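You operate a simulated robot arm through the tools that you are given. There is no shell and no other tool.

You are at the controls of a simulated robot arm. One attempt, no reset.

## Task
Dip the brown cube, stand it in the red tray and drain the soak tank.
Fine: cube dark all over; soak valve shut again once the tank is empty. Where these are worked on the way, their far stop is far enough and under half their travel is too little: soak valve.

The check looks at the end state, three seconds after you hand in, the way a careful person would. Anything else that was tipped, shoved, dropped, spilled or broken makes it a failure.

## Robot
A 6-joint arm with a two-finger parallel gripper, fixed in place. Base frame: the origin is at the foot of the arm, x ahead of it, y to its left, z up; the work surface is at about z = 0.86. Lengths are in m, angles in rad, forces in N, time in s.
With the tool pointing down near the work surface it reaches from about 0.58 to 0.94 m from the base axis. Its first joint turns from -2.601 to 2.601 rad. Payload 3.43 kg.
Tool frame: the origin (TCP) lies between the finger pads and is the grasp point; the fingertips stand 0.034 m ahead of it; z points along the fingers, y is the line along which they close. Largest opening 0.128 m; finger width 0.024, thickness 0.012; the body of the gripper, 0.048 by 0.13 m, starts 0.096 m behind the TCP.
Orientation is that of the tool frame in the base frame, as [roll, pitch, yaw] about the fixed x, y, z axes, in that order (R = Rz(yaw) Ry(pitch) Rx(roll)). With the fingers straight down and closing along the base's y, the tool's x points along the base's -x, its y along +y and its z along -z.

## Interface
- The arm moves only by the tool arm_command. Its argument "commands" is text: rows parted by semicolons, each of 7 numbers parted by spaces: the shift along the base's x, y, z in units of 250 mm (1.0 is 250 mm), then the turn, a rotation vector about the base's x, y, z in units of 120 degrees (1.0 is 120 degrees), then the opening, from 0 (shut) to 1 (fully open). In form: tx ty tz wx wy wz fingers; .... A call has 1 to 20 rows; each row is the pose to reach, as a shift and turn from the pose commanded when the call began. A call with a number of a shift or a turn outside -1 to 1 is refused whole. A row lasts 0.2 s, in which the tool goes at most 0.05 m and 0.15 rad; a call with a longer step from one row to the next is refused whole, and so is a gripper value outside its range. Where a pose cannot be reached the arm comes as near as it can. A force on the tool above 40 N (or 10 N above the force at the start of the call, whichever is more), or a blocked arm, ends the call early, and 0.2 s more pass. The fingers move at their own pace (about 0.108 m/s each) and stop on an object; they squeeze with about 25 N. The grip force told is the motor's: it shows also when the fingers shut on nothing. Time passes only in rows, and 0.2 s behind the last, so rows that repeat a pose let the fingers close. It gives the time, the measured TCP pose, the force on the tool (base axes), the opening and the grip force at its end, in the units of the frame above (readings bear some noise), with the torque about the TCP (base axes, N m) and any sound that the robot's microphone picked up.
- Cameras (640 x 400 px; columns grow to the right, rows downward): "scene" is fixed at [0.2151, -0.6596, 1.6293]; the picture's right is [0.87, -0.50, 0.00], its down [-0.38, -0.67, -0.63] and it looks along [0.31, 0.55, -0.78] (base axes); focal length 306 px, centre (320, 200). "wrist" rides on the gripper at [0.076, -0.011, -0.16] in the tool frame; the picture's right is [0.15, 0.99, 0.00], its down [-0.88, 0.13, -0.46] and it looks along [-0.45, 0.07, 0.89] (tool axes); focal length 234 px, centre (320, 200). There is no depth. A picture from a camera that has moved, and an enlarged one, comes with that camera's place and axes in the base frame and with its lens. The place of the scene camera against the robot may be out by one fixed shift of up to 0.025 m in any direction.
- snapshot(camera): a new picture of that camera. It takes no simulated time.
- raise_lower(by): slides the trunk up (or, below 0, down) by that many m; the arm rides with it, the base frame stays. It gives what a move gives, with no picture.
- enlarge(camera, box): a new picture of the part [left, top, right, bottom] of that camera's present view, enlarged. It takes no simulated time.
- job_done(): hands the job in; it is judged then, once.

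Places have to be worked out from the pictures, the camera data and where the tool is seen. Open the gripper and draw the arm clear of the work before you hand the job in, unless the task says otherwise.

The tools are called as name(argument=value, ...) on one line, values as JSON. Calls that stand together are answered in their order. arm_command: Moves the arm, as the interface text tells. Its arguments: {"type":"object","properties":{"commands":{"type":"string"}},"required":["commands"]} The other tools are called the same way: raise_lower (by) slides the trunk up or down; snapshot (camera) takes a picture; enlarge (camera, box) takes an enlarged picture of a part of a camera's view; job_done () hands the job in.

At the start:

```text
time_s: 0.0
ee_pos: [0.8297, 0.0226, 1.1505]
orientation: [3.141, 0.036, 3.141]
contact_force: [93.3, 2.0, -165.7]
torque: [-0.43, 1.65, -0.21]
width: 0.1279
gripper_force: 0.0
trunk travel left (down, up): [-0.625, 0.085]
```

scene: 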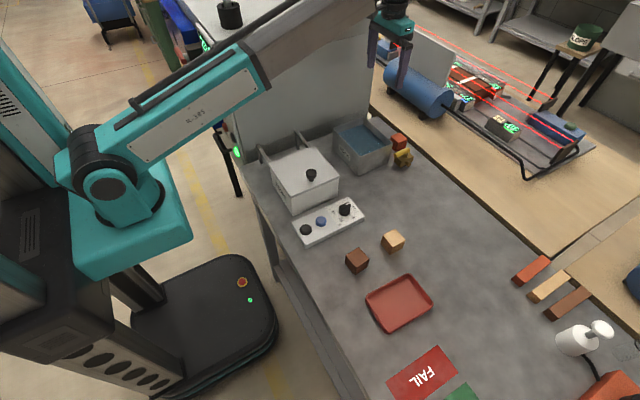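
wrist: 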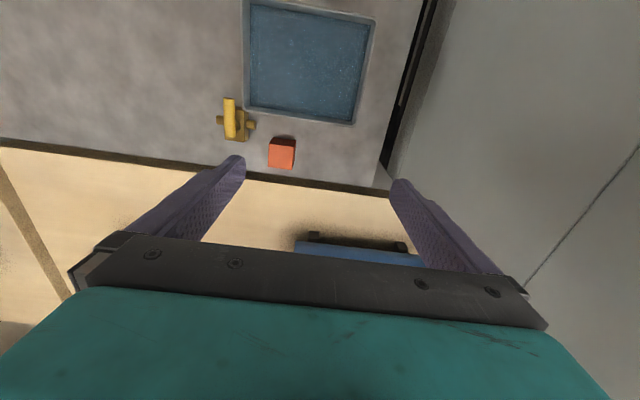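

I start by looking closely at the scene: the start reading shows a large force on the tool, so I want to see the arm's surroundings before moving.

snapshot(camera="scene")

enlarge(camera="scene", box=[240, 100, 440, 250])

enlarge(camera="scene", box=[330, 0, 480, 180])

enlarge(camera="scene", box=[320, 220, 480, 400])

enlarge(camera="wrist", box=[180, 0, 420, 180])

```text
taken
```

scene: 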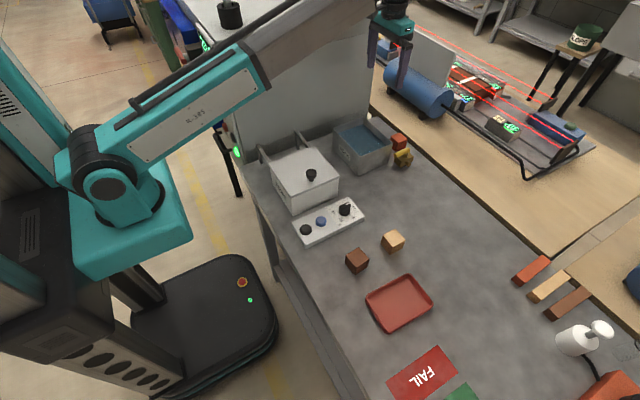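

```text
2.67 times, centred on (340, 175) of scene
camera zoom: at [0.2151, -0.6596, 1.6293], right [0.87, -0.5, 0.0], down [-0.38, -0.67, -0.63], along [0.31, 0.55, -0.78], focal length 815 px, centre (267, 267)
```

zoom: 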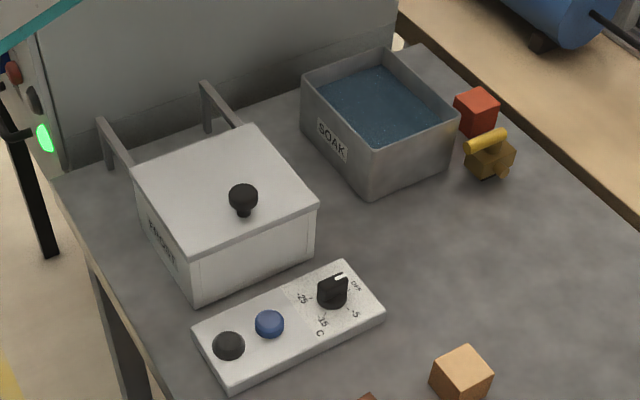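

```text
2.22 times, centred on (405, 90) of scene
camera zoom: at [0.2151, -0.6596, 1.6293], right [0.87, -0.5, 0.0], down [-0.38, -0.67, -0.63], along [0.31, 0.55, -0.78], focal length 679 px, centre (131, 444)
```

zoom: 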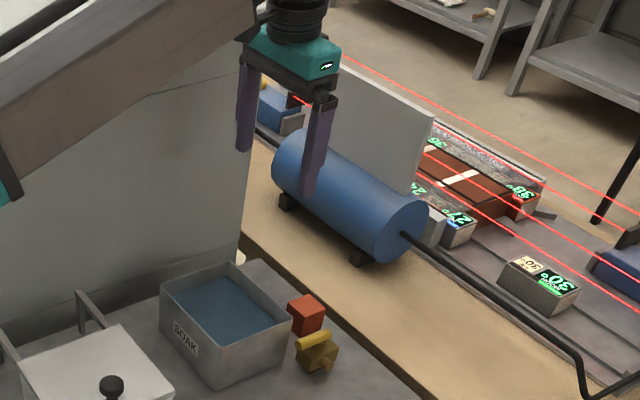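

```text
2.22 times, centred on (400, 310) of scene
camera zoom: at [0.2151, -0.6596, 1.6293], right [0.87, -0.5, 0.0], down [-0.38, -0.67, -0.63], along [0.31, 0.55, -0.78], focal length 679 px, centre (142, -44)
```

zoom: 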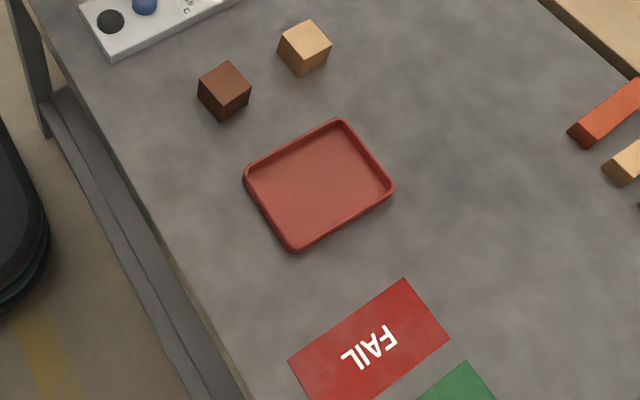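

```text
2.22 times, centred on (300, 90) of wrist
camera zoom: at [0.7492, 0.012, 1.3091], right [-0.15, 0.99, 0.0], down [0.86, 0.13, 0.49], along [0.48, 0.07, -0.87], focal length 520 px, centre (364, 444)
```

zoom: 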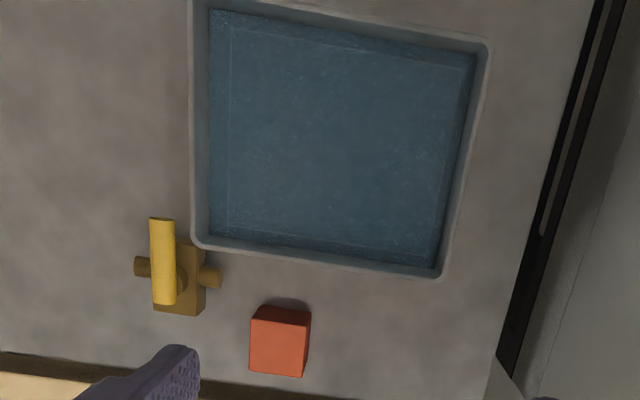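

The pictures put the brown cube near (0.48, -0.38), the tan cube near (0.61, -0.38), the red tray near (0.52, -0.52), the soak tank at x 0.69–0.82 and y -0.09–0.08, and the valve near (0.85, -0.12). I hold still for one row to see whether the odd force reading persists.

arm_command(commands="0 0 0 0 0 0 1")

```text
time_s: 0.4
ee_pos: [0.8315, 0.0216, 1.1527]
orientation: [-3.141, 0.042, 3.14]
contact_force: [28.6, 0.2, -48.5]
torque: [-0.06, 0.56, 0.01]
width: 0.128
gripper_force: 0.2
trunk travel left (down, up): [-0.625, 0.085]
```

The force is falling quickly (a start-up transient). I wait a little more to let it settle.

arm_command(commands="0 0 0 0 0 0 1; 0 0 0 0 0 0 1; 0 0 0 0 0 0 1")

```text
time_s: 1.2
ee_pos: [0.8323, 0.0223, 1.1517]
orientation: [3.139, 0.039, 3.141]
contact_force: [29.4, -1.3, -48.6]
torque: [-0.07, 0.46, -0.04]
width: 0.1282
gripper_force: 0.1
trunk travel left (down, up): [-0.625, 0.085]
```

A steady 57 N reading remains. I make a small upward move to see whether it is a contact or a sensor offset.

arm_command(commands="0 0 0.04 0 0 0 1; 0 0 0.08 0 0 0 1; 0 0 0.08 0 0 0 1")

snapshot(camera="wrist")

```text
time_s: 1.5
ee_pos: [0.8333, 0.0227, 1.1558]
orientation: [-3.141, 0.047, -3.141]
contact_force: [11.8, 0.5, -17.6]
torque: [-0.02, 0.46, 0.0]
width: 0.1281
gripper_force: 0.1
trunk travel left (down, up): [-0.625, 0.085]
stopped in row 1: the force on the tool passed its limit at 74 N (the readings are from after the stop); the commanded pose is now the measured one
```

```text
taken
camera wrist: at [0.7501, 0.0118, 1.3119], right [-0.14, 0.99, -0.01], down [0.86, 0.13, 0.5], along [0.49, 0.07, -0.87], focal length 234 px, centre (320, 200)
```

wrist: 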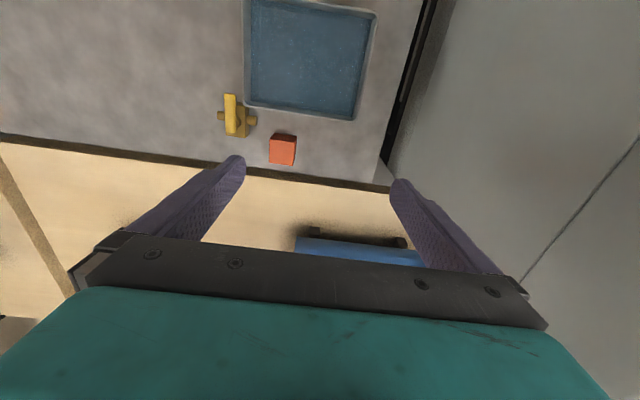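

Going up was blocked (the force pushes the tool down and outward, so something sits above/behind the hand). I'll move slightly down and outward instead and check the reading.

arm_command(commands="0 0 -0.04 0 0 0 1; 0 0 -0.08 0 0 0 1; 0 0 -0.08 0 0 0 1")

enlarge(camera="scene", box=[200, 0, 440, 150])

```text
time_s: 2.3
ee_pos: [0.8325, 0.0243, 1.1353]
orientation: [3.139, 0.044, 3.14]
contact_force: [-0.3, -0.3, 0.4]
torque: [-0.04, 0.01, -0.04]
width: 0.128
gripper_force: 0.0
trunk travel left (down, up): [-0.625, 0.085]
```

```text
2.67 times, centred on (320, 75) of scene
camera zoom: at [0.2151, -0.6596, 1.6293], right [0.87, -0.5, 0.0], down [-0.38, -0.67, -0.63], along [0.31, 0.55, -0.78], focal length 815 px, centre (320, 533)
```

zoom: 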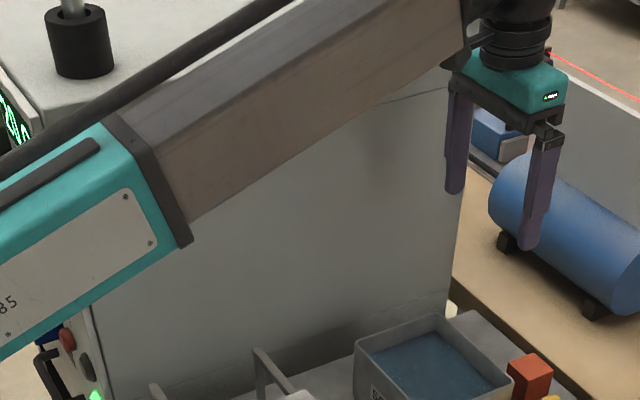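

The reading is now zero and free: the start pose was just jammed against its own upper limit. I'll travel at about z = 1.1 toward the brown cube, straightening the 0.04 rad tilt on the way.

arm_command(commands="-0.1133 -0.1367 -0.02 0 0.01 0 1; -0.2267 -0.2733 -0.04 0 0.021 0 1; -0.34 -0.41 -0.06 0 0.021 0 1; -0.4533 -0.5467 -0.08 0 0.021 0 1; -0.5667 -0.6833 -0.10 0 0.021 0 1; -0.68 -0.82 -0.12 0 0.021 0 1; -0.68 -0.82 -0.12 0 0.021 0 1")

snapshot(camera="wrist")

snapshot(camera="scene")

```text
time_s: 2.8
ee_pos: [0.8016, -0.0188, 1.13]
orientation: [3.139, 0.029, 3.135]
contact_force: [3.2, -4.8, -6.6]
torque: [0.76, 0.12, 0.45]
width: 0.1284
gripper_force: 0.1
trunk travel left (down, up): [-0.625, 0.085]
stopped in row 2: the force on the tool passed its limit at 61 N (the readings are from after the stop); the commanded pose is now the measured one
```

```text
taken
camera wrist: at [0.7212, -0.0288, 1.2869], right [-0.14, 0.99, 0.0], down [0.87, 0.12, 0.48], along [0.48, 0.07, -0.88], focal length 234 px, centre (320, 200)
```

wrist: 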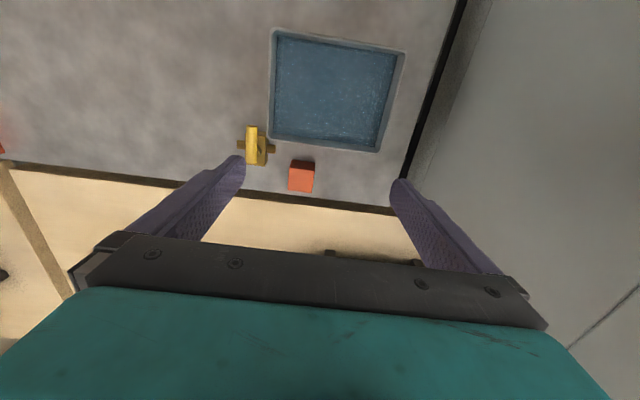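

```text
taken
```

scene: 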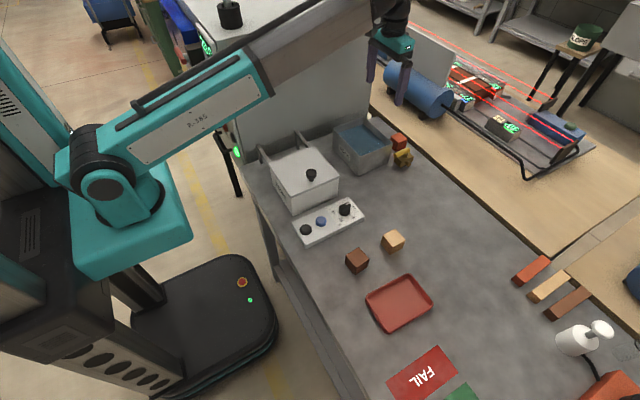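

The call stopped on a force peak, and the reading has nearly vanished again. I test a slow, small move downward and inward to see whether this is a dynamic peak or the arm folding against itself.

arm_command(commands="0 0 0 0 0 0 1; -0.02 -0.02 -0.03 0 0 0 1; -0.05 -0.05 -0.07 0 0 0 1; -0.08 -0.08 -0.12 0 0 0 1; -0.1 -0.1 -0.16 0 0 0 1; -0.1 -0.1 -0.16 0 0 0 1")

```text
time_s: 4.2
ee_pos: [0.7743, -0.0436, 1.0896]
orientation: [3.139, 0.028, 3.132]
contact_force: [0.3, -0.1, 0.0]
torque: [0.02, -0.01, -0.02]
width: 0.1282
gripper_force: 0.1
trunk travel left (down, up): [-0.625, 0.085]
```

Slow motion is free of force, so I'll use gently ramped steps. I continue toward the brown cube at about z = 1.085, fixing the remaining 0.028 rad tilt.

arm_command(commands="-0.024 -0.029 0 0 0.003 0 1; -0.072 -0.086 0 0 0.006 0 1; -0.144 -0.173 0 0 0.01 0 1; -0.216 -0.259 0 0 0.0135 0 1; -0.288 -0.346 0 0 0.0135 0 1; -0.36 -0.432 0 0 0.0135 0 1; -0.432 -0.518 0 0 0.0135 0 1; -0.504 -0.605 0 0 0.0135 0 1; -0.564 -0.677 0 0 0.0135 0 1; -0.6 -0.72 0 0 0.0135 0 1; -0.6 -0.72 0 0 0.0135 0 1")

snapshot(camera="wrist")

snapshot(camera="scene")

```text
time_s: 5.6
ee_pos: [0.6895, -0.1471, 1.0927]
orientation: [3.136, 0.004, 3.129]
contact_force: [3.5, -3.1, -3.6]
torque: [0.48, 0.16, 0.2]
width: 0.128
gripper_force: 0.1
trunk travel left (down, up): [-0.625, 0.085]
stopped in row 7: the force on the tool passed its limit at 44 N (the readings are from after the stop); the commanded pose is now the measured one
```

```text
taken
camera wrist: at [0.6125, -0.1578, 1.2521], right [-0.14, 0.99, 0.0], down [0.88, 0.12, 0.46], along [0.46, 0.06, -0.89], focal length 234 px, centre (320, 200)
```

wrist: 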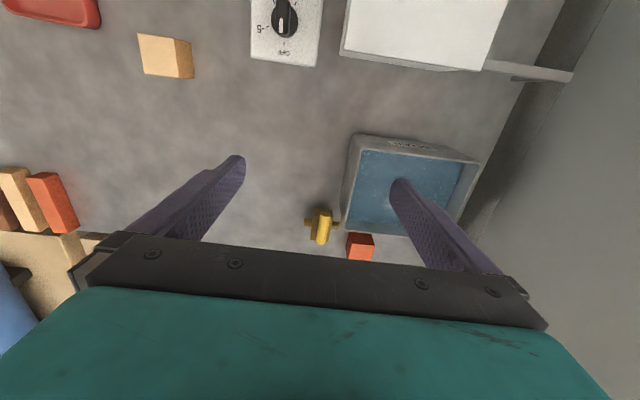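

```text
taken
```

scene: 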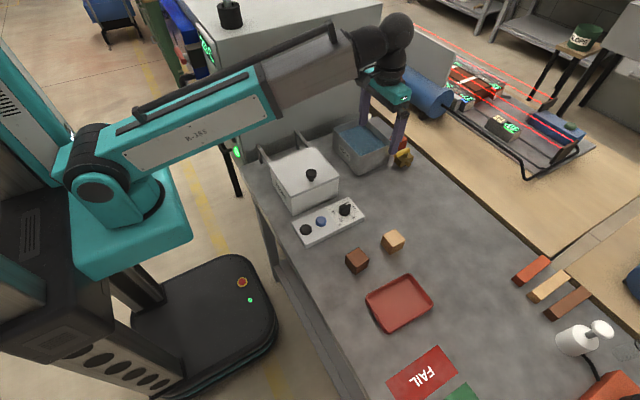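

The stop came again in steady motion, so something is touching the hand or the arm. I look closely at the arm and wrist.

enlarge(camera="scene", box=[310, 0, 430, 130])

enlarge(camera="scene", box=[40, 0, 340, 200])

```text
3.08 times, centred on (370, 65) of scene
camera zoom: at [0.2151, -0.6596, 1.6293], right [0.87, -0.5, 0.0], down [-0.38, -0.67, -0.63], along [0.31, 0.55, -0.78], focal length 941 px, centre (166, 615)
```

zoom: 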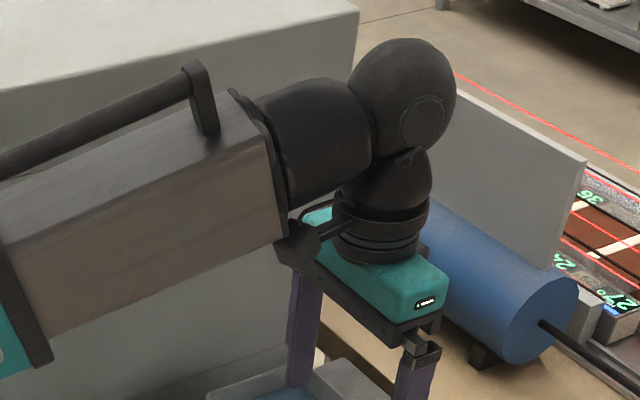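

```text
2.00 times, centred on (190, 100) of scene
camera zoom: at [0.2151, -0.6596, 1.6293], right [0.87, -0.5, 0.0], down [-0.38, -0.67, -0.63], along [0.31, 0.55, -0.78], focal length 612 px, centre (580, 400)
```

zoom: 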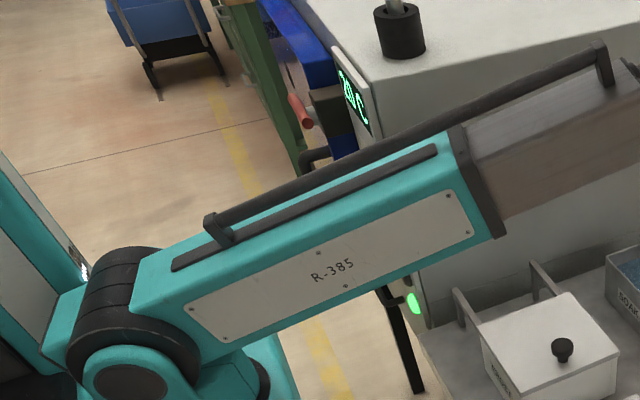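

Now it is clear: the arm is a telescoping boom and the wrist-camera bracket bumps into the boom's end when the boom slopes up too steeply (about 0.28 rad). I lower the tool a little to free it, and then raise the trunk so the boom lies flatter.

arm_command(commands="0 0 -0.03 0 0 0 1; 0 0 -0.08 0 0 0 1; 0 0 -0.12 0 0 0 1; 0 0 -0.12 0 0 0 1")

raise_lower(by=0.08)

```text
time_s: 6.6
ee_pos: [0.6895, -0.1492, 1.0629]
orientation: [3.137, 0.007, 3.128]
contact_force: [0.2, 0.3, -0.4]
torque: [0.05, -0.01, -0.01]
width: 0.128
gripper_force: 0.1
trunk travel left (down, up): [-0.625, 0.085]
```

```text
time_s: 7.8
ee_pos: [0.6884, -0.1485, 1.1443]
orientation: [3.137, 0.006, 3.13]
contact_force: [0.3, 0.6, 0.0]
torque: [0.0, -0.01, 0.0]
width: 0.128
gripper_force: 0.1
trunk travel left (down, up): [-0.705, 0.005]
```

The trunk is up and the reading is zero. I move on gently to above the brown cube at about z = 1.06.

arm_command(commands="-0.024 -0.028 -0.02 0 0 0 1; -0.071 -0.085 -0.05 0 0 0 1; -0.135 -0.161 -0.09 0 0 0 1; -0.206 -0.246 -0.13 0 0 0 1; -0.278 -0.331 -0.17 0 0 0 1; -0.349 -0.416 -0.21 0 0 0 1; -0.421 -0.501 -0.25 0 0 0 1; -0.492 -0.587 -0.28 0 0 0 1; -0.564 -0.672 -0.31 0 0 0 1; -0.635 -0.757 -0.33 0 0 0 1; -0.699 -0.832 -0.34 0 0 0 1; -0.754 -0.899 -0.34 0 0 0 1; -0.786 -0.937 -0.34 0 0 0 1; -0.794 -0.946 -0.34 0 0 0 1; -0.794 -0.946 -0.34 0 0 0 1")

snapshot(camera="wrist")

snapshot(camera="scene")

```text
time_s: 11.0
ee_pos: [0.4897, -0.3868, 1.0588]
orientation: [3.137, 0.005, 3.13]
contact_force: [0.0, 0.6, -0.2]
torque: [0.0, 0.05, 0.01]
width: 0.1276
gripper_force: 0.0
trunk travel left (down, up): [-0.705, 0.005]
```

```text
taken
camera wrist: at [0.4136, -0.3962, 1.2182], right [-0.13, 0.99, 0.0], down [0.88, 0.12, 0.46], along [0.46, 0.06, -0.89], focal length 234 px, centre (320, 200)
```

wrist: 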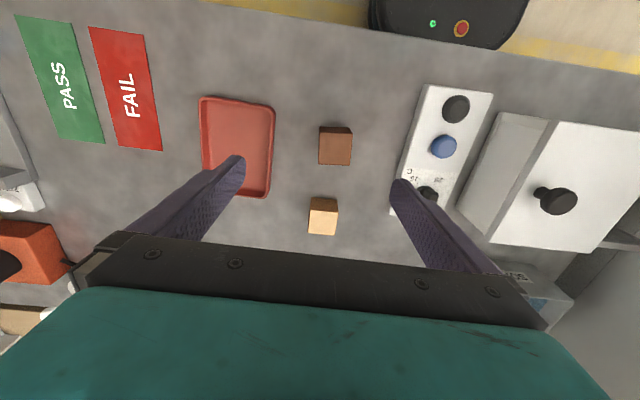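

```text
taken
```

scene: 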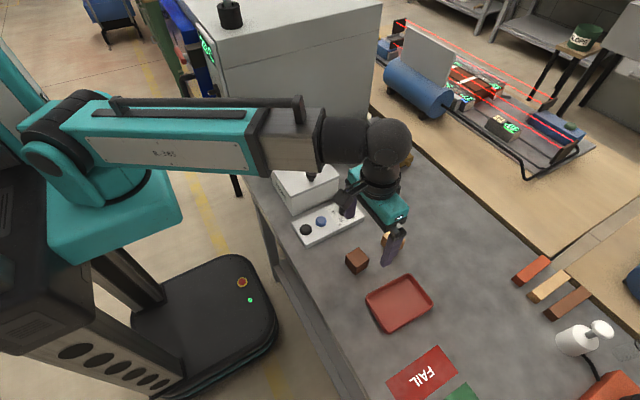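

The brown cube lies almost straight under the tool. I enlarge to measure it exactly.

enlarge(camera="wrist", box=[280, 100, 400, 175])

enlarge(camera="wrist", box=[180, 80, 420, 240])

```text
5.33 times, centred on (340, 138) of wrist
camera zoom: at [0.4136, -0.3962, 1.2182], right [-0.13, 0.99, 0.0], down [0.88, 0.12, 0.46], along [0.46, 0.06, -0.89], focal length 1249 px, centre (213, 533)
```

zoom: 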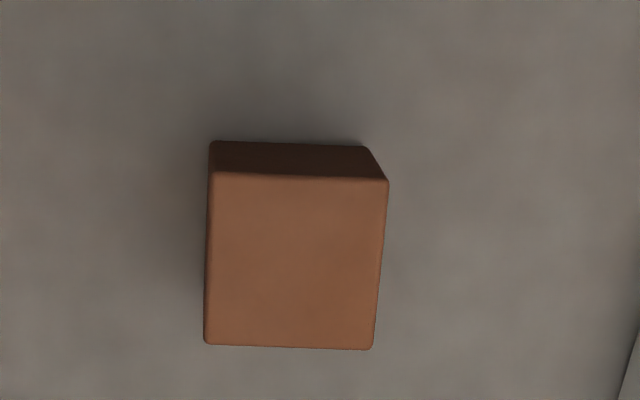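

```text
2.50 times, centred on (300, 160) of wrist
camera zoom: at [0.4136, -0.3962, 1.2182], right [-0.13, 0.99, 0.0], down [0.88, 0.12, 0.46], along [0.46, 0.06, -0.89], focal length 585 px, centre (370, 300)
```

zoom: 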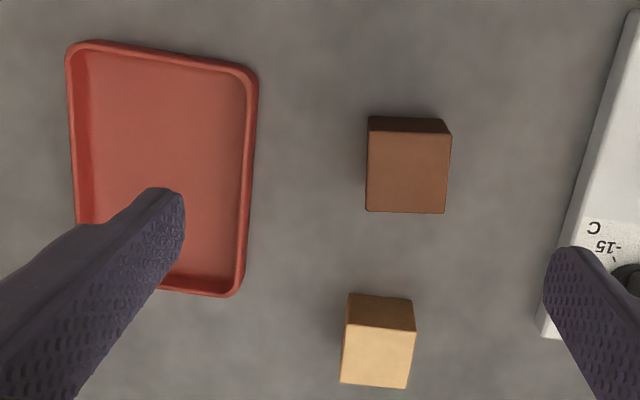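

From the enlarged view I work out: the brown cube has edges of about 0.044, is centred near (0.498, -0.362) and turned by about +0.1 rad. The tray is centred near (0.530, -0.502) and is longer along x. I turn the tool by 96° so it closes along x (camera on the -y side, clear of the boom) and move over the cube, fingers partly closed.

arm_command(commands="0.002 0.01 0 0 0 0.03 0.9; 0.004 0.02 -0.01 0 0 0.08 0.8; 0.008 0.03 -0.02 0 0 0.14 0.7; 0.012 0.04 -0.04 0 0 0.2 0.6; 0.016 0.05 -0.06 0 0 0.26 0.6; 0.02 0.06 -0.08 0 0 0.32 0.6; 0.024 0.07 -0.1 0 0 0.38 0.6; 0.028 0.08 -0.12 0 0 0.44 0.6; 0.032 0.09 -0.14 0 0 0.5 0.6; 0.033 0.095 -0.16 0 0 0.56 0.6; 0.033 0.1 -0.18 0 0 0.62 0.6; 0.033 0.1 -0.19 0 0 0.68 0.6; 0.033 0.1 -0.2 0 0 0.74 0.6; 0.033 0.1 -0.2 0 0 0.785 0.6; 0.033 0.1 -0.2 0 0 0.8034 0.6; 0.033 0.1 -0.2 0 0 0.8034 0.6")

snapshot(camera="wrist")

snapshot(camera="scene")

```text
time_s: 14.4
ee_pos: [0.4975, -0.3586, 1.0088]
orientation: [3.139, 0.006, -1.472]
contact_force: [0.1, -0.1, -0.3]
torque: [0.02, -0.01, 0.03]
width: 0.077
gripper_force: 0.0
trunk travel left (down, up): [-0.705, 0.005]
```

```text
taken
camera wrist: at [0.5185, -0.4334, 1.1677], right [-0.97, -0.25, 0.0], down [-0.22, 0.86, 0.46], along [-0.12, 0.45, -0.89], focal length 234 px, centre (320, 200)
```

wrist: 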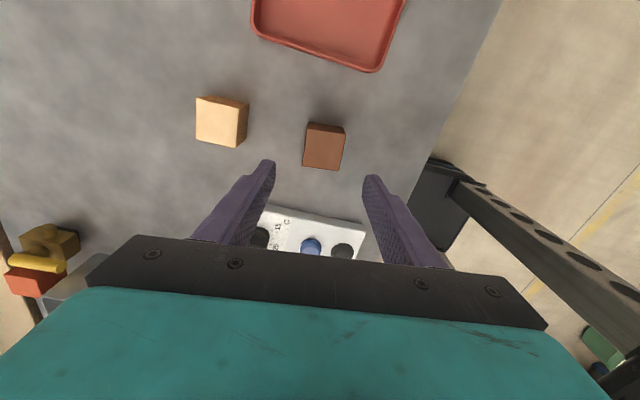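

```text
taken
```

scene: 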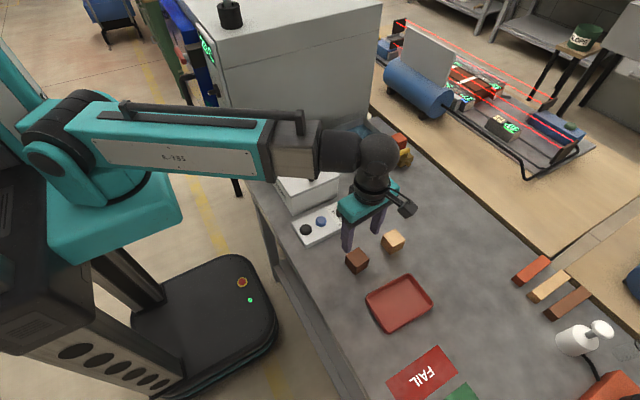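

The turn went well and the cube sits between the fingers in view. I enlarge once more to refine its centre and yaw from this angle.

enlarge(camera="wrist", box=[260, 105, 380, 180])

enlarge(camera="wrist", box=[0, 200, 100, 300])

```text
5.33 times, centred on (320, 142) of wrist
camera zoom: at [0.5185, -0.4334, 1.1677], right [-0.97, -0.25, 0.0], down [-0.22, 0.86, 0.46], along [-0.12, 0.45, -0.89], focal length 1249 px, centre (320, 507)
```

zoom: 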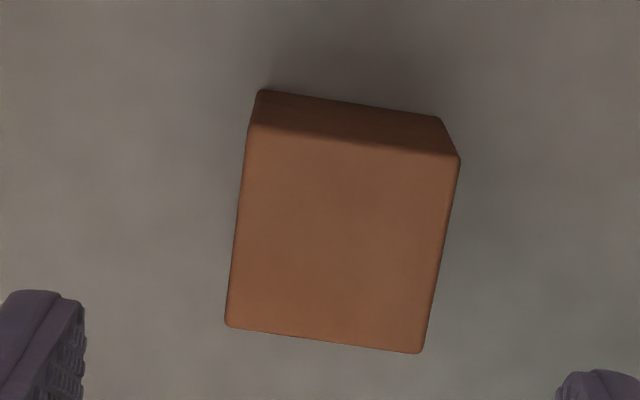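

```text
4.00 times, centred on (50, 250) of wrist
camera zoom: at [0.5185, -0.4334, 1.1677], right [-0.97, -0.25, 0.0], down [-0.22, 0.86, 0.46], along [-0.12, 0.45, -0.89], focal length 937 px, centre (1400, 0)
```

zoom: 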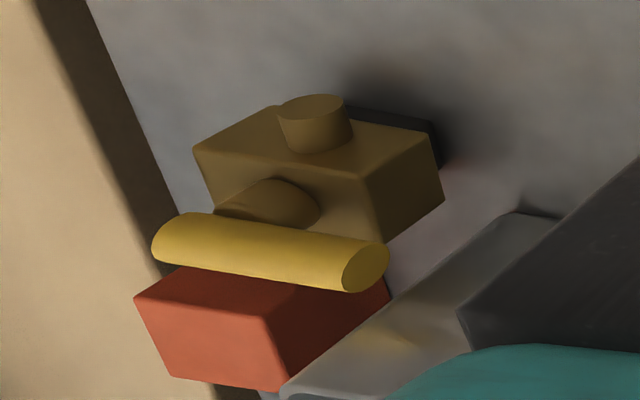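

The second view agrees: cube centre (0.4965, -0.362), top at about z = 0.903, and the tool's yaw matches. I descend to TCP z ≈ 0.902 (fingertips about 8 mm over the table) and close on the cube.

arm_command(commands="-0.004 -0.014 -0.04 0 0 0 0.6; -0.004 -0.014 -0.11 0 0 0 0.6; -0.004 -0.014 -0.19 0 0 0 0.6; -0.004 -0.014 -0.27 0 0 0 0.6; -0.004 -0.014 -0.34 0 0 0 0.6; -0.004 -0.014 -0.39 0 0 0 0.6; -0.004 -0.014 -0.42 0 0 0 0.6; -0.004 -0.014 -0.428 0 0 0 0.6; -0.004 -0.014 -0.428 0 0 0 0.6; -0.004 -0.014 -0.428 0 0 0 0.3; -0.004 -0.014 -0.428 0 0 0 0; -0.004 -0.014 -0.428 0 0 0 0; -0.004 -0.014 -0.428 0 0 0 0")

snapshot(camera="wrist")

```text
time_s: 17.2
ee_pos: [0.498, -0.3622, 0.9008]
orientation: [3.138, 0.005, -1.47]
contact_force: [0.2, 0.0, 0.4]
torque: [-0.04, -0.01, -0.02]
width: 0.0447
gripper_force: 24.9
trunk travel left (down, up): [-0.705, 0.005]
```

```text
taken
camera wrist: at [0.5171, -0.4375, 1.06], right [-0.97, -0.24, 0.0], down [-0.22, 0.86, 0.46], along [-0.12, 0.45, -0.89], focal length 234 px, centre (320, 200)
```

wrist: 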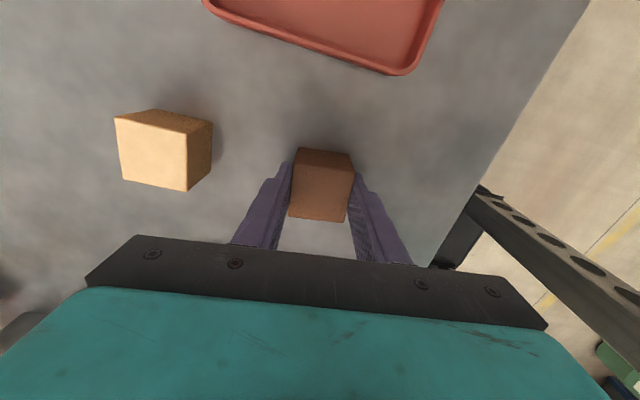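

The cube is held firmly (width 0.0447, 25 N). I lift it straight up to about z = 1.08.

arm_command(commands="0 0 0.02 0 0 0 0; 0 0 0.07 0 0 0 0; 0 0 0.14 0 0 0 0; 0 0 0.23 0 0 0 0; 0 0 0.32 0 0 0 0; 0 0 0.41 0 0 0 0; 0 0 0.5 0 0 0 0; 0 0 0.58 0 0 0 0; 0 0 0.65 0 0 0 0; 0 0 0.69 0 0 0 0; 0 0 0.7 0 0 0 0; 0 0 0.7 0 0 0 0")

snapshot(camera="wrist")

```text
time_s: 19.8
ee_pos: [0.4976, -0.3624, 1.0773]
orientation: [3.137, 0.004, -1.471]
contact_force: [-0.7, 0.6, -0.7]
torque: [-0.03, -0.03, -0.01]
width: 0.0444
gripper_force: 25.1
trunk travel left (down, up): [-0.705, 0.005]
```

```text
taken
camera wrist: at [0.517, -0.4376, 1.2362], right [-0.97, -0.24, 0.0], down [-0.22, 0.86, 0.46], along [-0.12, 0.45, -0.89], focal length 234 px, centre (320, 200)
```

wrist: 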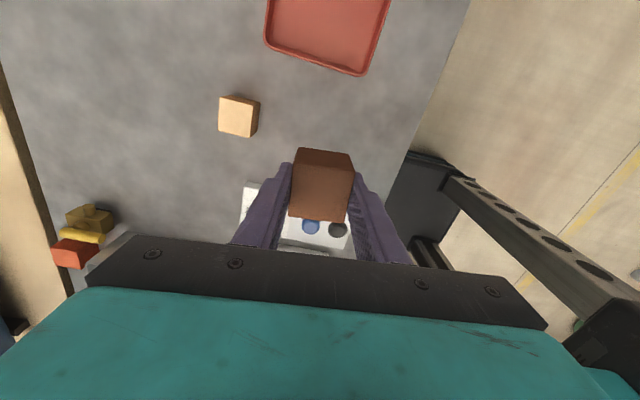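

The cube hangs straight between the fingers. I carry it half of the way to the soak tank, then look again.

arm_command(commands="0.015 0.021 0 0 0 0 0; 0.05 0.07 0 0 0 0 0; 0.1 0.141 0 0 0 0 0; 0.16 0.225 0 0 0 0 0; 0.22 0.31 0 0 0 0 0; 0.28 0.394 0 0 0 0 0; 0.34 0.479 0 0 0 0 0; 0.4 0.563 0 0 0 0 0; 0.45 0.634 0 0 0 0 0; 0.485 0.683 0 0 0 0 0; 0.5 0.704 0 0 0 0 0; 0.5 0.704 0 0 0 0 0")

snapshot(camera="wrist")

snapshot(camera="scene")

```text
time_s: 22.4
ee_pos: [0.6193, -0.1881, 1.0763]
orientation: [3.139, 0.006, -1.471]
contact_force: [0.0, 0.0, -1.9]
torque: [0.01, 0.01, 0.0]
width: 0.0446
gripper_force: 25.1
trunk travel left (down, up): [-0.705, 0.005]
```

```text
taken
camera wrist: at [0.6405, -0.2617, 1.2357], right [-0.97, -0.24, 0.0], down [-0.22, 0.86, 0.46], along [-0.12, 0.45, -0.89], focal length 234 px, centre (320, 200)
```

wrist: 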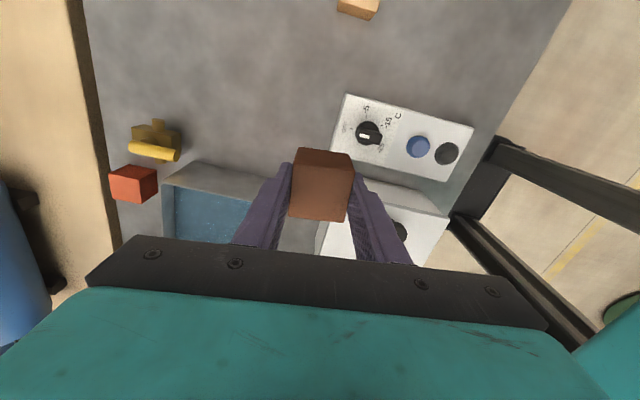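

```text
taken
```

scene: 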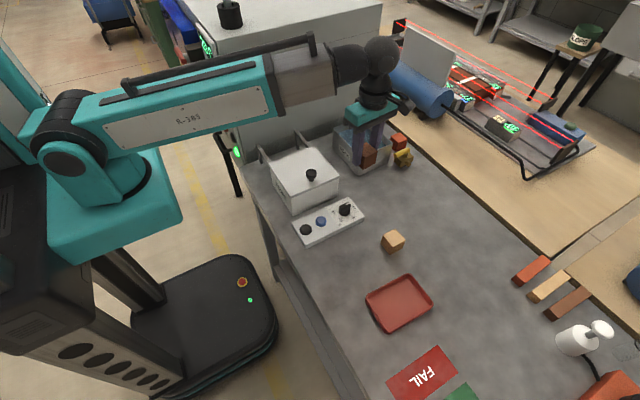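

This view shows the tank corner, valve and red cube nicely. I enlarge it to measure them.

enlarge(camera="wrist", box=[100, 100, 260, 240])

enlarge(camera="wrist", box=[110, 105, 200, 175])

```text
2.86 times, centred on (180, 170) of wrist
camera zoom: at [0.6405, -0.2617, 1.2357], right [-0.97, -0.24, 0.0], down [-0.22, 0.86, 0.46], along [-0.12, 0.45, -0.89], focal length 669 px, centre (720, 286)
```

zoom: 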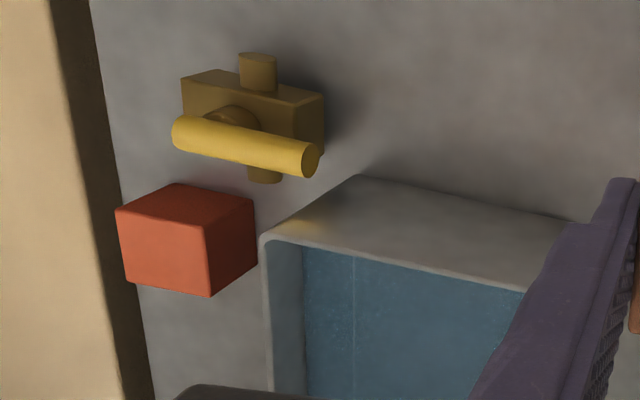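

```text
5.71 times, centred on (155, 140) of wrist
camera zoom: at [0.6405, -0.2617, 1.2357], right [-0.97, -0.24, 0.0], down [-0.22, 0.86, 0.46], along [-0.12, 0.45, -0.89], focal length 1338 px, centre (1263, 543)
```

zoom: 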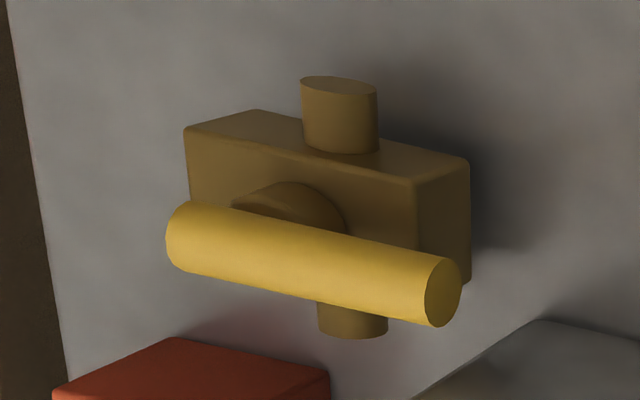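

The tank comes out at x 0.687–0.812, y -0.092–0.070, with the rim at about z = 0.956 and the water near 0.932. I carry the cube over its middle (0.75, -0.011), staying at z ≈ 1.076.

arm_command(commands="0.016 0.021 0 0 0 0 0; 0.052 0.071 0 0 0 0 0; 0.104 0.142 0 0 0 0 0; 0.167 0.227 0 0 0 0 0; 0.229 0.312 0 0 0 0 0; 0.292 0.396 0 0 0 0 0; 0.354 0.481 0 0 0 0 0; 0.417 0.566 0 0 0 0 0; 0.469 0.637 0 0 0 0 0; 0.505 0.687 0 0 0 0 0; 0.521 0.708 0 0 0 0 0; 0.521 0.708 0 0 0 0 0")

snapshot(camera="wrist")

snapshot(camera="scene")

```text
time_s: 25.0
ee_pos: [0.7535, -0.011, 1.0776]
orientation: [3.138, 0.006, -1.471]
contact_force: [-0.7, 0.7, -2.1]
torque: [0.0, 0.01, 0.0]
width: 0.0445
gripper_force: 25.0
trunk travel left (down, up): [-0.705, 0.005]
```

```text
taken
camera wrist: at [0.7737, -0.0855, 1.2355], right [-0.97, -0.24, 0.0], down [-0.22, 0.86, 0.46], along [-0.12, 0.45, -0.89], focal length 234 px, centre (320, 200)
```

wrist: 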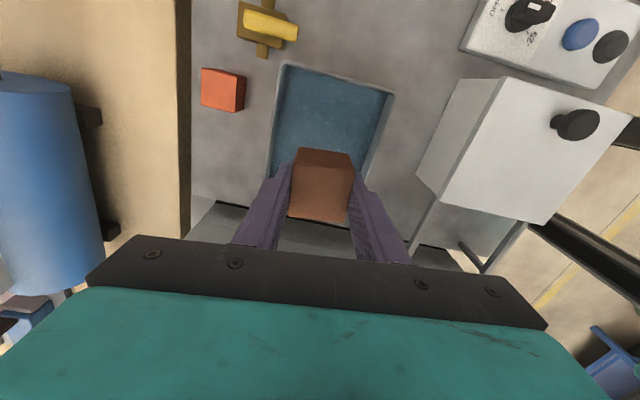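

```text
taken
```

scene: 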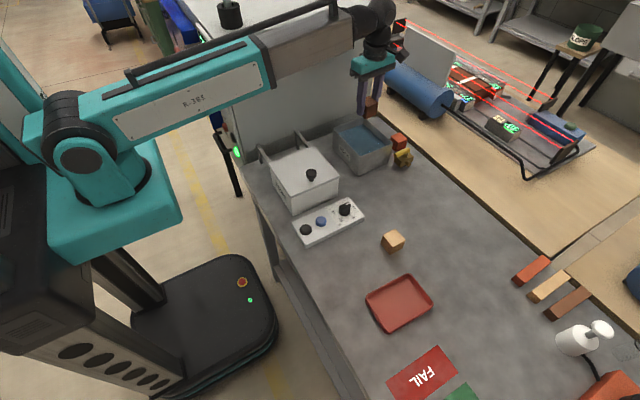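

Both views confirm the cube hangs over the tank's middle. I lower it slowly into the water to TCP z ≈ 0.915 so its top is under the surface, and hold.

arm_command(commands="0 0 -0.03 0 0 0 0; 0 0 -0.09 0 0 0 0; 0 0 -0.16 0 0 0 0; 0 0 -0.23 0 0 0 0; 0 0 -0.3 0 0 0 0; 0 0 -0.36 0 0 0 0; 0 0 -0.4 0 0 0 0; 0 0 -0.43 0 0 0 0; 0 0 -0.46 0 0 0 0; 0 0 -0.49 0 0 0 0; 0 0 -0.52 0 0 0 0; 0 0 -0.55 0 0 0 0; 0 0 -0.58 0 0 0 0; 0 0 -0.605 0 0 0 0; 0 0 -0.625 0 0 0 0; 0 0 -0.64 0 0 0 0; 0 0 -0.65 0 0 0 0; 0 0 -0.65 0 0 0 0; 0 0 -0.65 0 0 0 0")

snapshot(camera="wrist")

enlarge(camera="wrist", box=[240, 80, 440, 260])

enlarge(camera="scene", box=[310, 80, 430, 180])

```text
time_s: 29.0
ee_pos: [0.7529, -0.0103, 0.9142]
orientation: [3.138, 0.006, -1.471]
contact_force: [0.8, 0.5, -1.8]
torque: [0.01, 0.0, 0.04]
width: 0.0444
gripper_force: 25.1
trunk travel left (down, up): [-0.705, 0.005]
```

```text
taken
camera wrist: at [0.7731, -0.0853, 1.0739], right [-0.97, -0.24, 0.0], down [-0.22, 0.86, 0.46], along [-0.12, 0.45, -0.89], focal length 234 px, centre (320, 200)
```

wrist: 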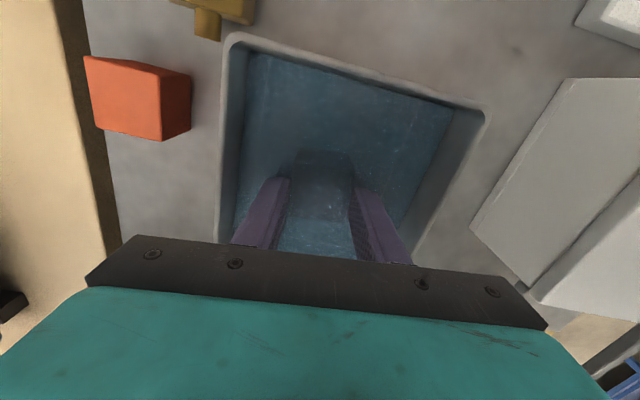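

```text
2.22 times, centred on (340, 170) of wrist
camera zoom: at [0.7731, -0.0853, 1.0739], right [-0.97, -0.24, 0.0], down [-0.22, 0.86, 0.46], along [-0.12, 0.45, -0.89], focal length 520 px, centre (276, 267)
```

zoom: 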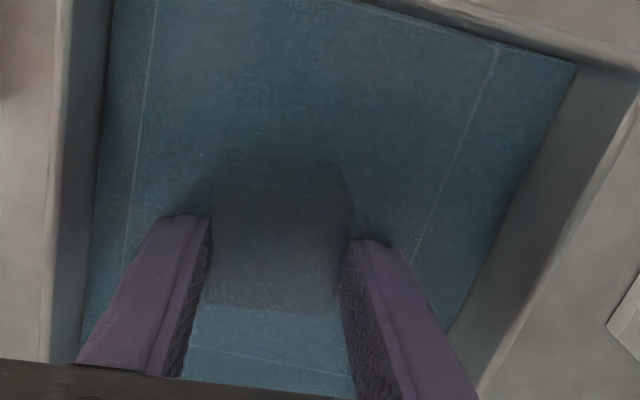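

```text
4.00 times, centred on (370, 130) of scene
camera zoom: at [0.2151, -0.6596, 1.6293], right [0.87, -0.5, 0.0], down [-0.38, -0.67, -0.63], along [0.31, 0.55, -0.78], focal length 1223 px, centre (120, 480)
```

zoom: 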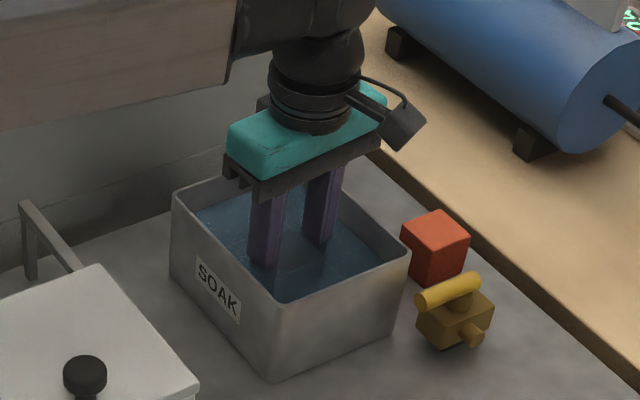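

The cube looks wholly under water and the force is quiet. I ease it 4 mm deeper and hold about two seconds so it soaks through.

arm_command(commands="0 0 -0.008 0 0 0 0; 0 0 -0.016 0 0 0 0; 0 0 -0.016 0 0 0 0; 0 0 -0.016 0 0 0 0; 0 0 -0.016 0 0 0 0; 0 0 -0.016 0 0 0 0; 0 0 -0.016 0 0 0 0; 0 0 -0.016 0 0 0 0; 0 0 -0.016 0 0 0 0; 0 0 -0.016 0 0 0 0; 0 0 -0.016 0 0 0 0")

enlarge(camera="wrist", box=[240, 80, 440, 260])

```text
time_s: 31.4
ee_pos: [0.7536, -0.0112, 0.9102]
orientation: [3.139, 0.006, -1.472]
contact_force: [0.6, 0.0, -2.1]
torque: [0.01, 0.01, 0.0]
width: 0.0444
gripper_force: 24.7
trunk travel left (down, up): [-0.705, 0.005]
```

```text
2.22 times, centred on (340, 170) of wrist
camera zoom: at [0.7732, -0.0848, 1.0697], right [-0.97, -0.24, 0.0], down [-0.22, 0.86, 0.46], along [-0.12, 0.45, -0.89], focal length 520 px, centre (276, 267)
```

zoom: 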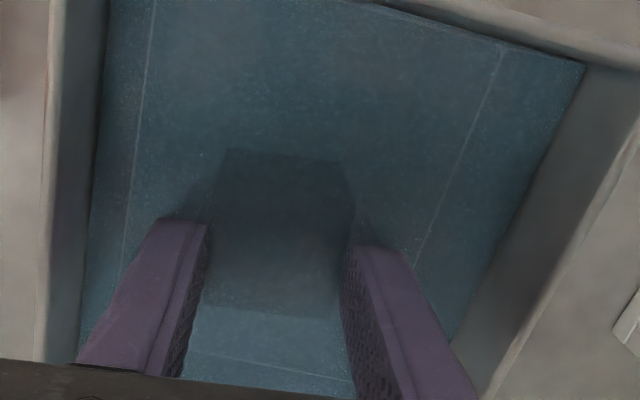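

The cube looks darker under water. I lift it slowly out to z ≈ 1.076 over the tank and pause there to let it drip.

arm_command(commands="0 0 0.01 0 0 0 0; 0 0 0.03 0 0 0 0; 0 0 0.06 0 0 0 0; 0 0 0.09 0 0 0 0; 0 0 0.12 0 0 0 0; 0 0 0.15 0 0 0 0; 0 0 0.18 0 0 0 0; 0 0 0.21 0 0 0 0; 0 0 0.24 0 0 0 0; 0 0 0.28 0 0 0 0; 0 0 0.33 0 0 0 0; 0 0 0.39 0 0 0 0; 0 0 0.46 0 0 0 0; 0 0 0.53 0 0 0 0; 0 0 0.59 0 0 0 0; 0 0 0.64 0 0 0 0; 0 0 0.66 0 0 0 0; 0 0 0.66 0 0 0 0; 0 0 0.66 0 0 0 0; 0 0 0.66 0 0 0 0")

snapshot(camera="wrist")

enlarge(camera="wrist", box=[240, 120, 400, 260])

enlarge(camera="scene", box=[310, 30, 430, 180])

```text
time_s: 35.6
ee_pos: [0.7529, -0.0096, 1.0752]
orientation: [3.14, 0.005, -1.47]
contact_force: [0.0, -0.5, -1.9]
torque: [-0.03, 0.03, -0.01]
width: 0.0444
gripper_force: 25.2
trunk travel left (down, up): [-0.705, 0.005]
```

```text
taken
camera wrist: at [0.7725, -0.0843, 1.2347], right [-0.97, -0.24, 0.0], down [-0.22, 0.86, 0.46], along [-0.12, 0.45, -0.89], focal length 234 px, centre (320, 200)
```

wrist: 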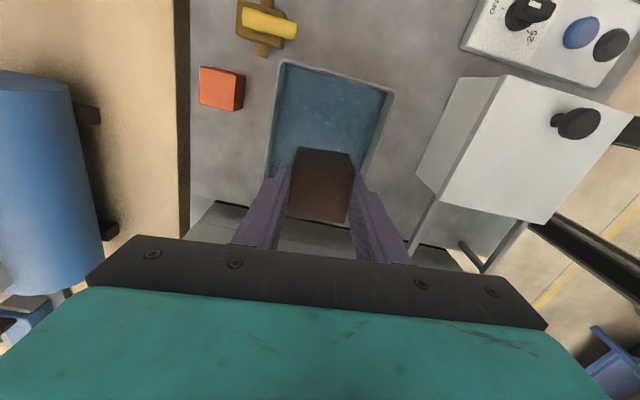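

```text
2.86 times, centred on (320, 190) of wrist
camera zoom: at [0.7725, -0.0843, 1.2347], right [-0.97, -0.24, 0.0], down [-0.22, 0.86, 0.46], along [-0.12, 0.45, -0.89], focal length 669 px, centre (320, 229)
```

zoom: 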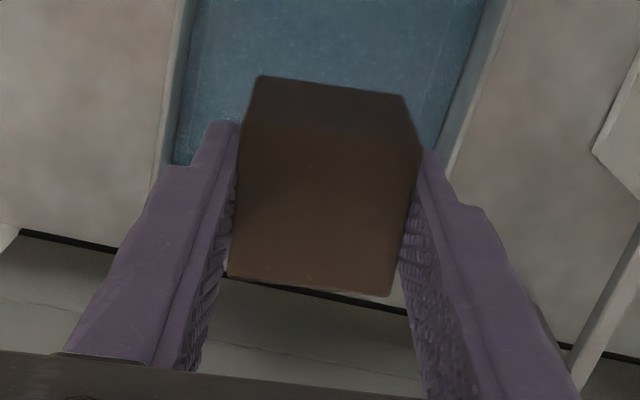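

```text
2.67 times, centred on (370, 105) of scene
camera zoom: at [0.2151, -0.6596, 1.6293], right [0.87, -0.5, 0.0], down [-0.38, -0.67, -0.63], along [0.31, 0.55, -0.78], focal length 815 px, centre (187, 453)
```

zoom: 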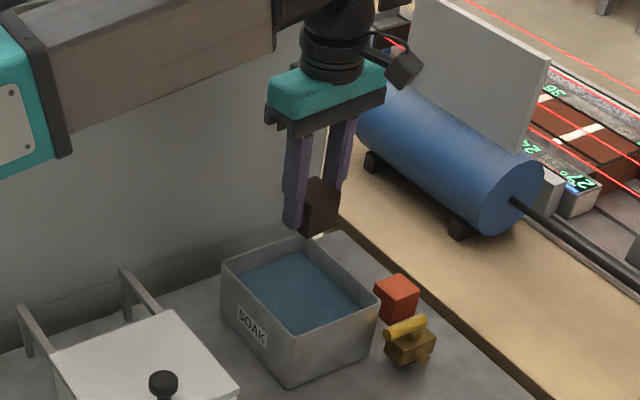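

The cube has turned dark. I look even closer to check that its faces are dark evenly.

enlarge(camera="wrist", box=[280, 140, 365, 230])

enlarge(camera="scene", box=[345, 85, 395, 130])

```text
4.44 times, centred on (322, 185) of wrist
camera zoom: at [0.7725, -0.0843, 1.2347], right [-0.97, -0.24, 0.0], down [-0.22, 0.86, 0.46], along [-0.12, 0.45, -0.89], focal length 1041 px, centre (309, 267)
```

zoom: 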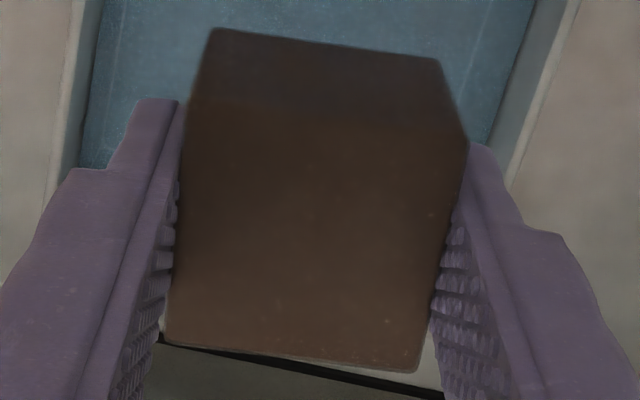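

```text
8.89 times, centred on (370, 108) of scene
camera zoom: at [0.2151, -0.6596, 1.6293], right [0.87, -0.5, 0.0], down [-0.38, -0.67, -0.63], along [0.31, 0.55, -0.78], focal length 2718 px, centre (-124, 1022)
```

zoom: 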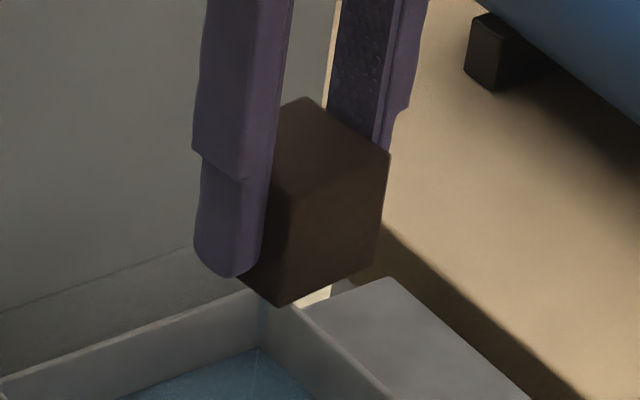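

The cube is dark on every face I can see. I carry it toward the red tray at z ≈ 1.075, first half.

arm_command(commands="-0.013 -0.03 0 0 0 0 0; -0.04 -0.089 0 0 0 0 0; -0.076 -0.167 0 0 0 0 0; -0.12 -0.266 0 0 0 0 0; -0.165 -0.364 0 0 0 0 0; -0.21 -0.462 0 0 0 0 0; -0.254 -0.561 0 0 0 0 0; -0.299 -0.659 0 0 0 0 0; -0.343 -0.758 0 0 0 0 0; -0.384 -0.846 0 0 0 0 0; -0.415 -0.915 0 0 0 0 0; -0.437 -0.964 0 0 0 0 0; -0.446 -0.984 0 0 0 0 0; -0.446 -0.984 0 0 0 0 0")

```text
time_s: 38.6
ee_pos: [0.6421, -0.256, 1.0759]
orientation: [3.137, 0.005, -1.468]
contact_force: [-0.2, 0.4, -2.1]
torque: [-0.01, 0.01, 0.02]
width: 0.0444
gripper_force: 25.4
trunk travel left (down, up): [-0.705, 0.005]
```

Halfway and all steady. I go on to above the tray's centre, turning the cube by about -0.12 rad so it lines up with the tray.

arm_command(commands="-0.013 -0.03 0 0 0 -0.005 0; -0.04 -0.089 0 0 0 -0.01 0; -0.076 -0.167 0 0 0 -0.016 0; -0.12 -0.266 0 0 0 -0.022 0; -0.165 -0.364 0 0 0 -0.028 0; -0.21 -0.462 0 0 0 -0.034 0; -0.254 -0.561 0 0 0 -0.04 0; -0.299 -0.659 0 0 0 -0.046 0; -0.343 -0.758 0 0 0 -0.052 0; -0.384 -0.846 0 0 0 -0.057 0; -0.415 -0.915 0 0 0 -0.057 0; -0.437 -0.964 0 0 0 -0.057 0; -0.446 -0.984 0 0 0 -0.057 0; -0.446 -0.984 0 0 0 -0.057 0")

snapshot(camera="wrist")

snapshot(camera="scene")

```text
time_s: 41.6
ee_pos: [0.5291, -0.5022, 1.0766]
orientation: [3.137, 0.004, -1.591]
contact_force: [0.6, -0.5, -1.4]
torque: [-0.02, -0.01, -0.01]
width: 0.0447
gripper_force: 24.9
trunk travel left (down, up): [-0.705, 0.005]
```

```text
taken
camera wrist: at [0.5393, -0.578, 1.2355], right [-0.99, -0.13, 0.0], down [-0.11, 0.88, 0.46], along [-0.06, 0.46, -0.89], focal length 234 px, centre (320, 200)
```

wrist: 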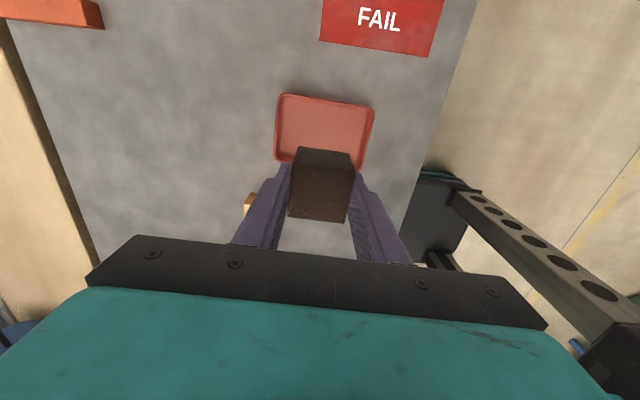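

```text
taken
```

scene: 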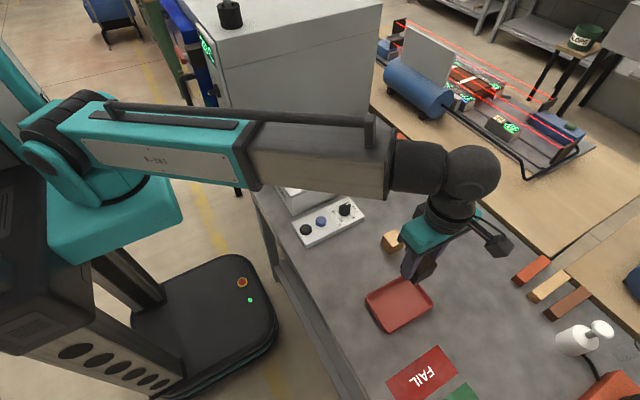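

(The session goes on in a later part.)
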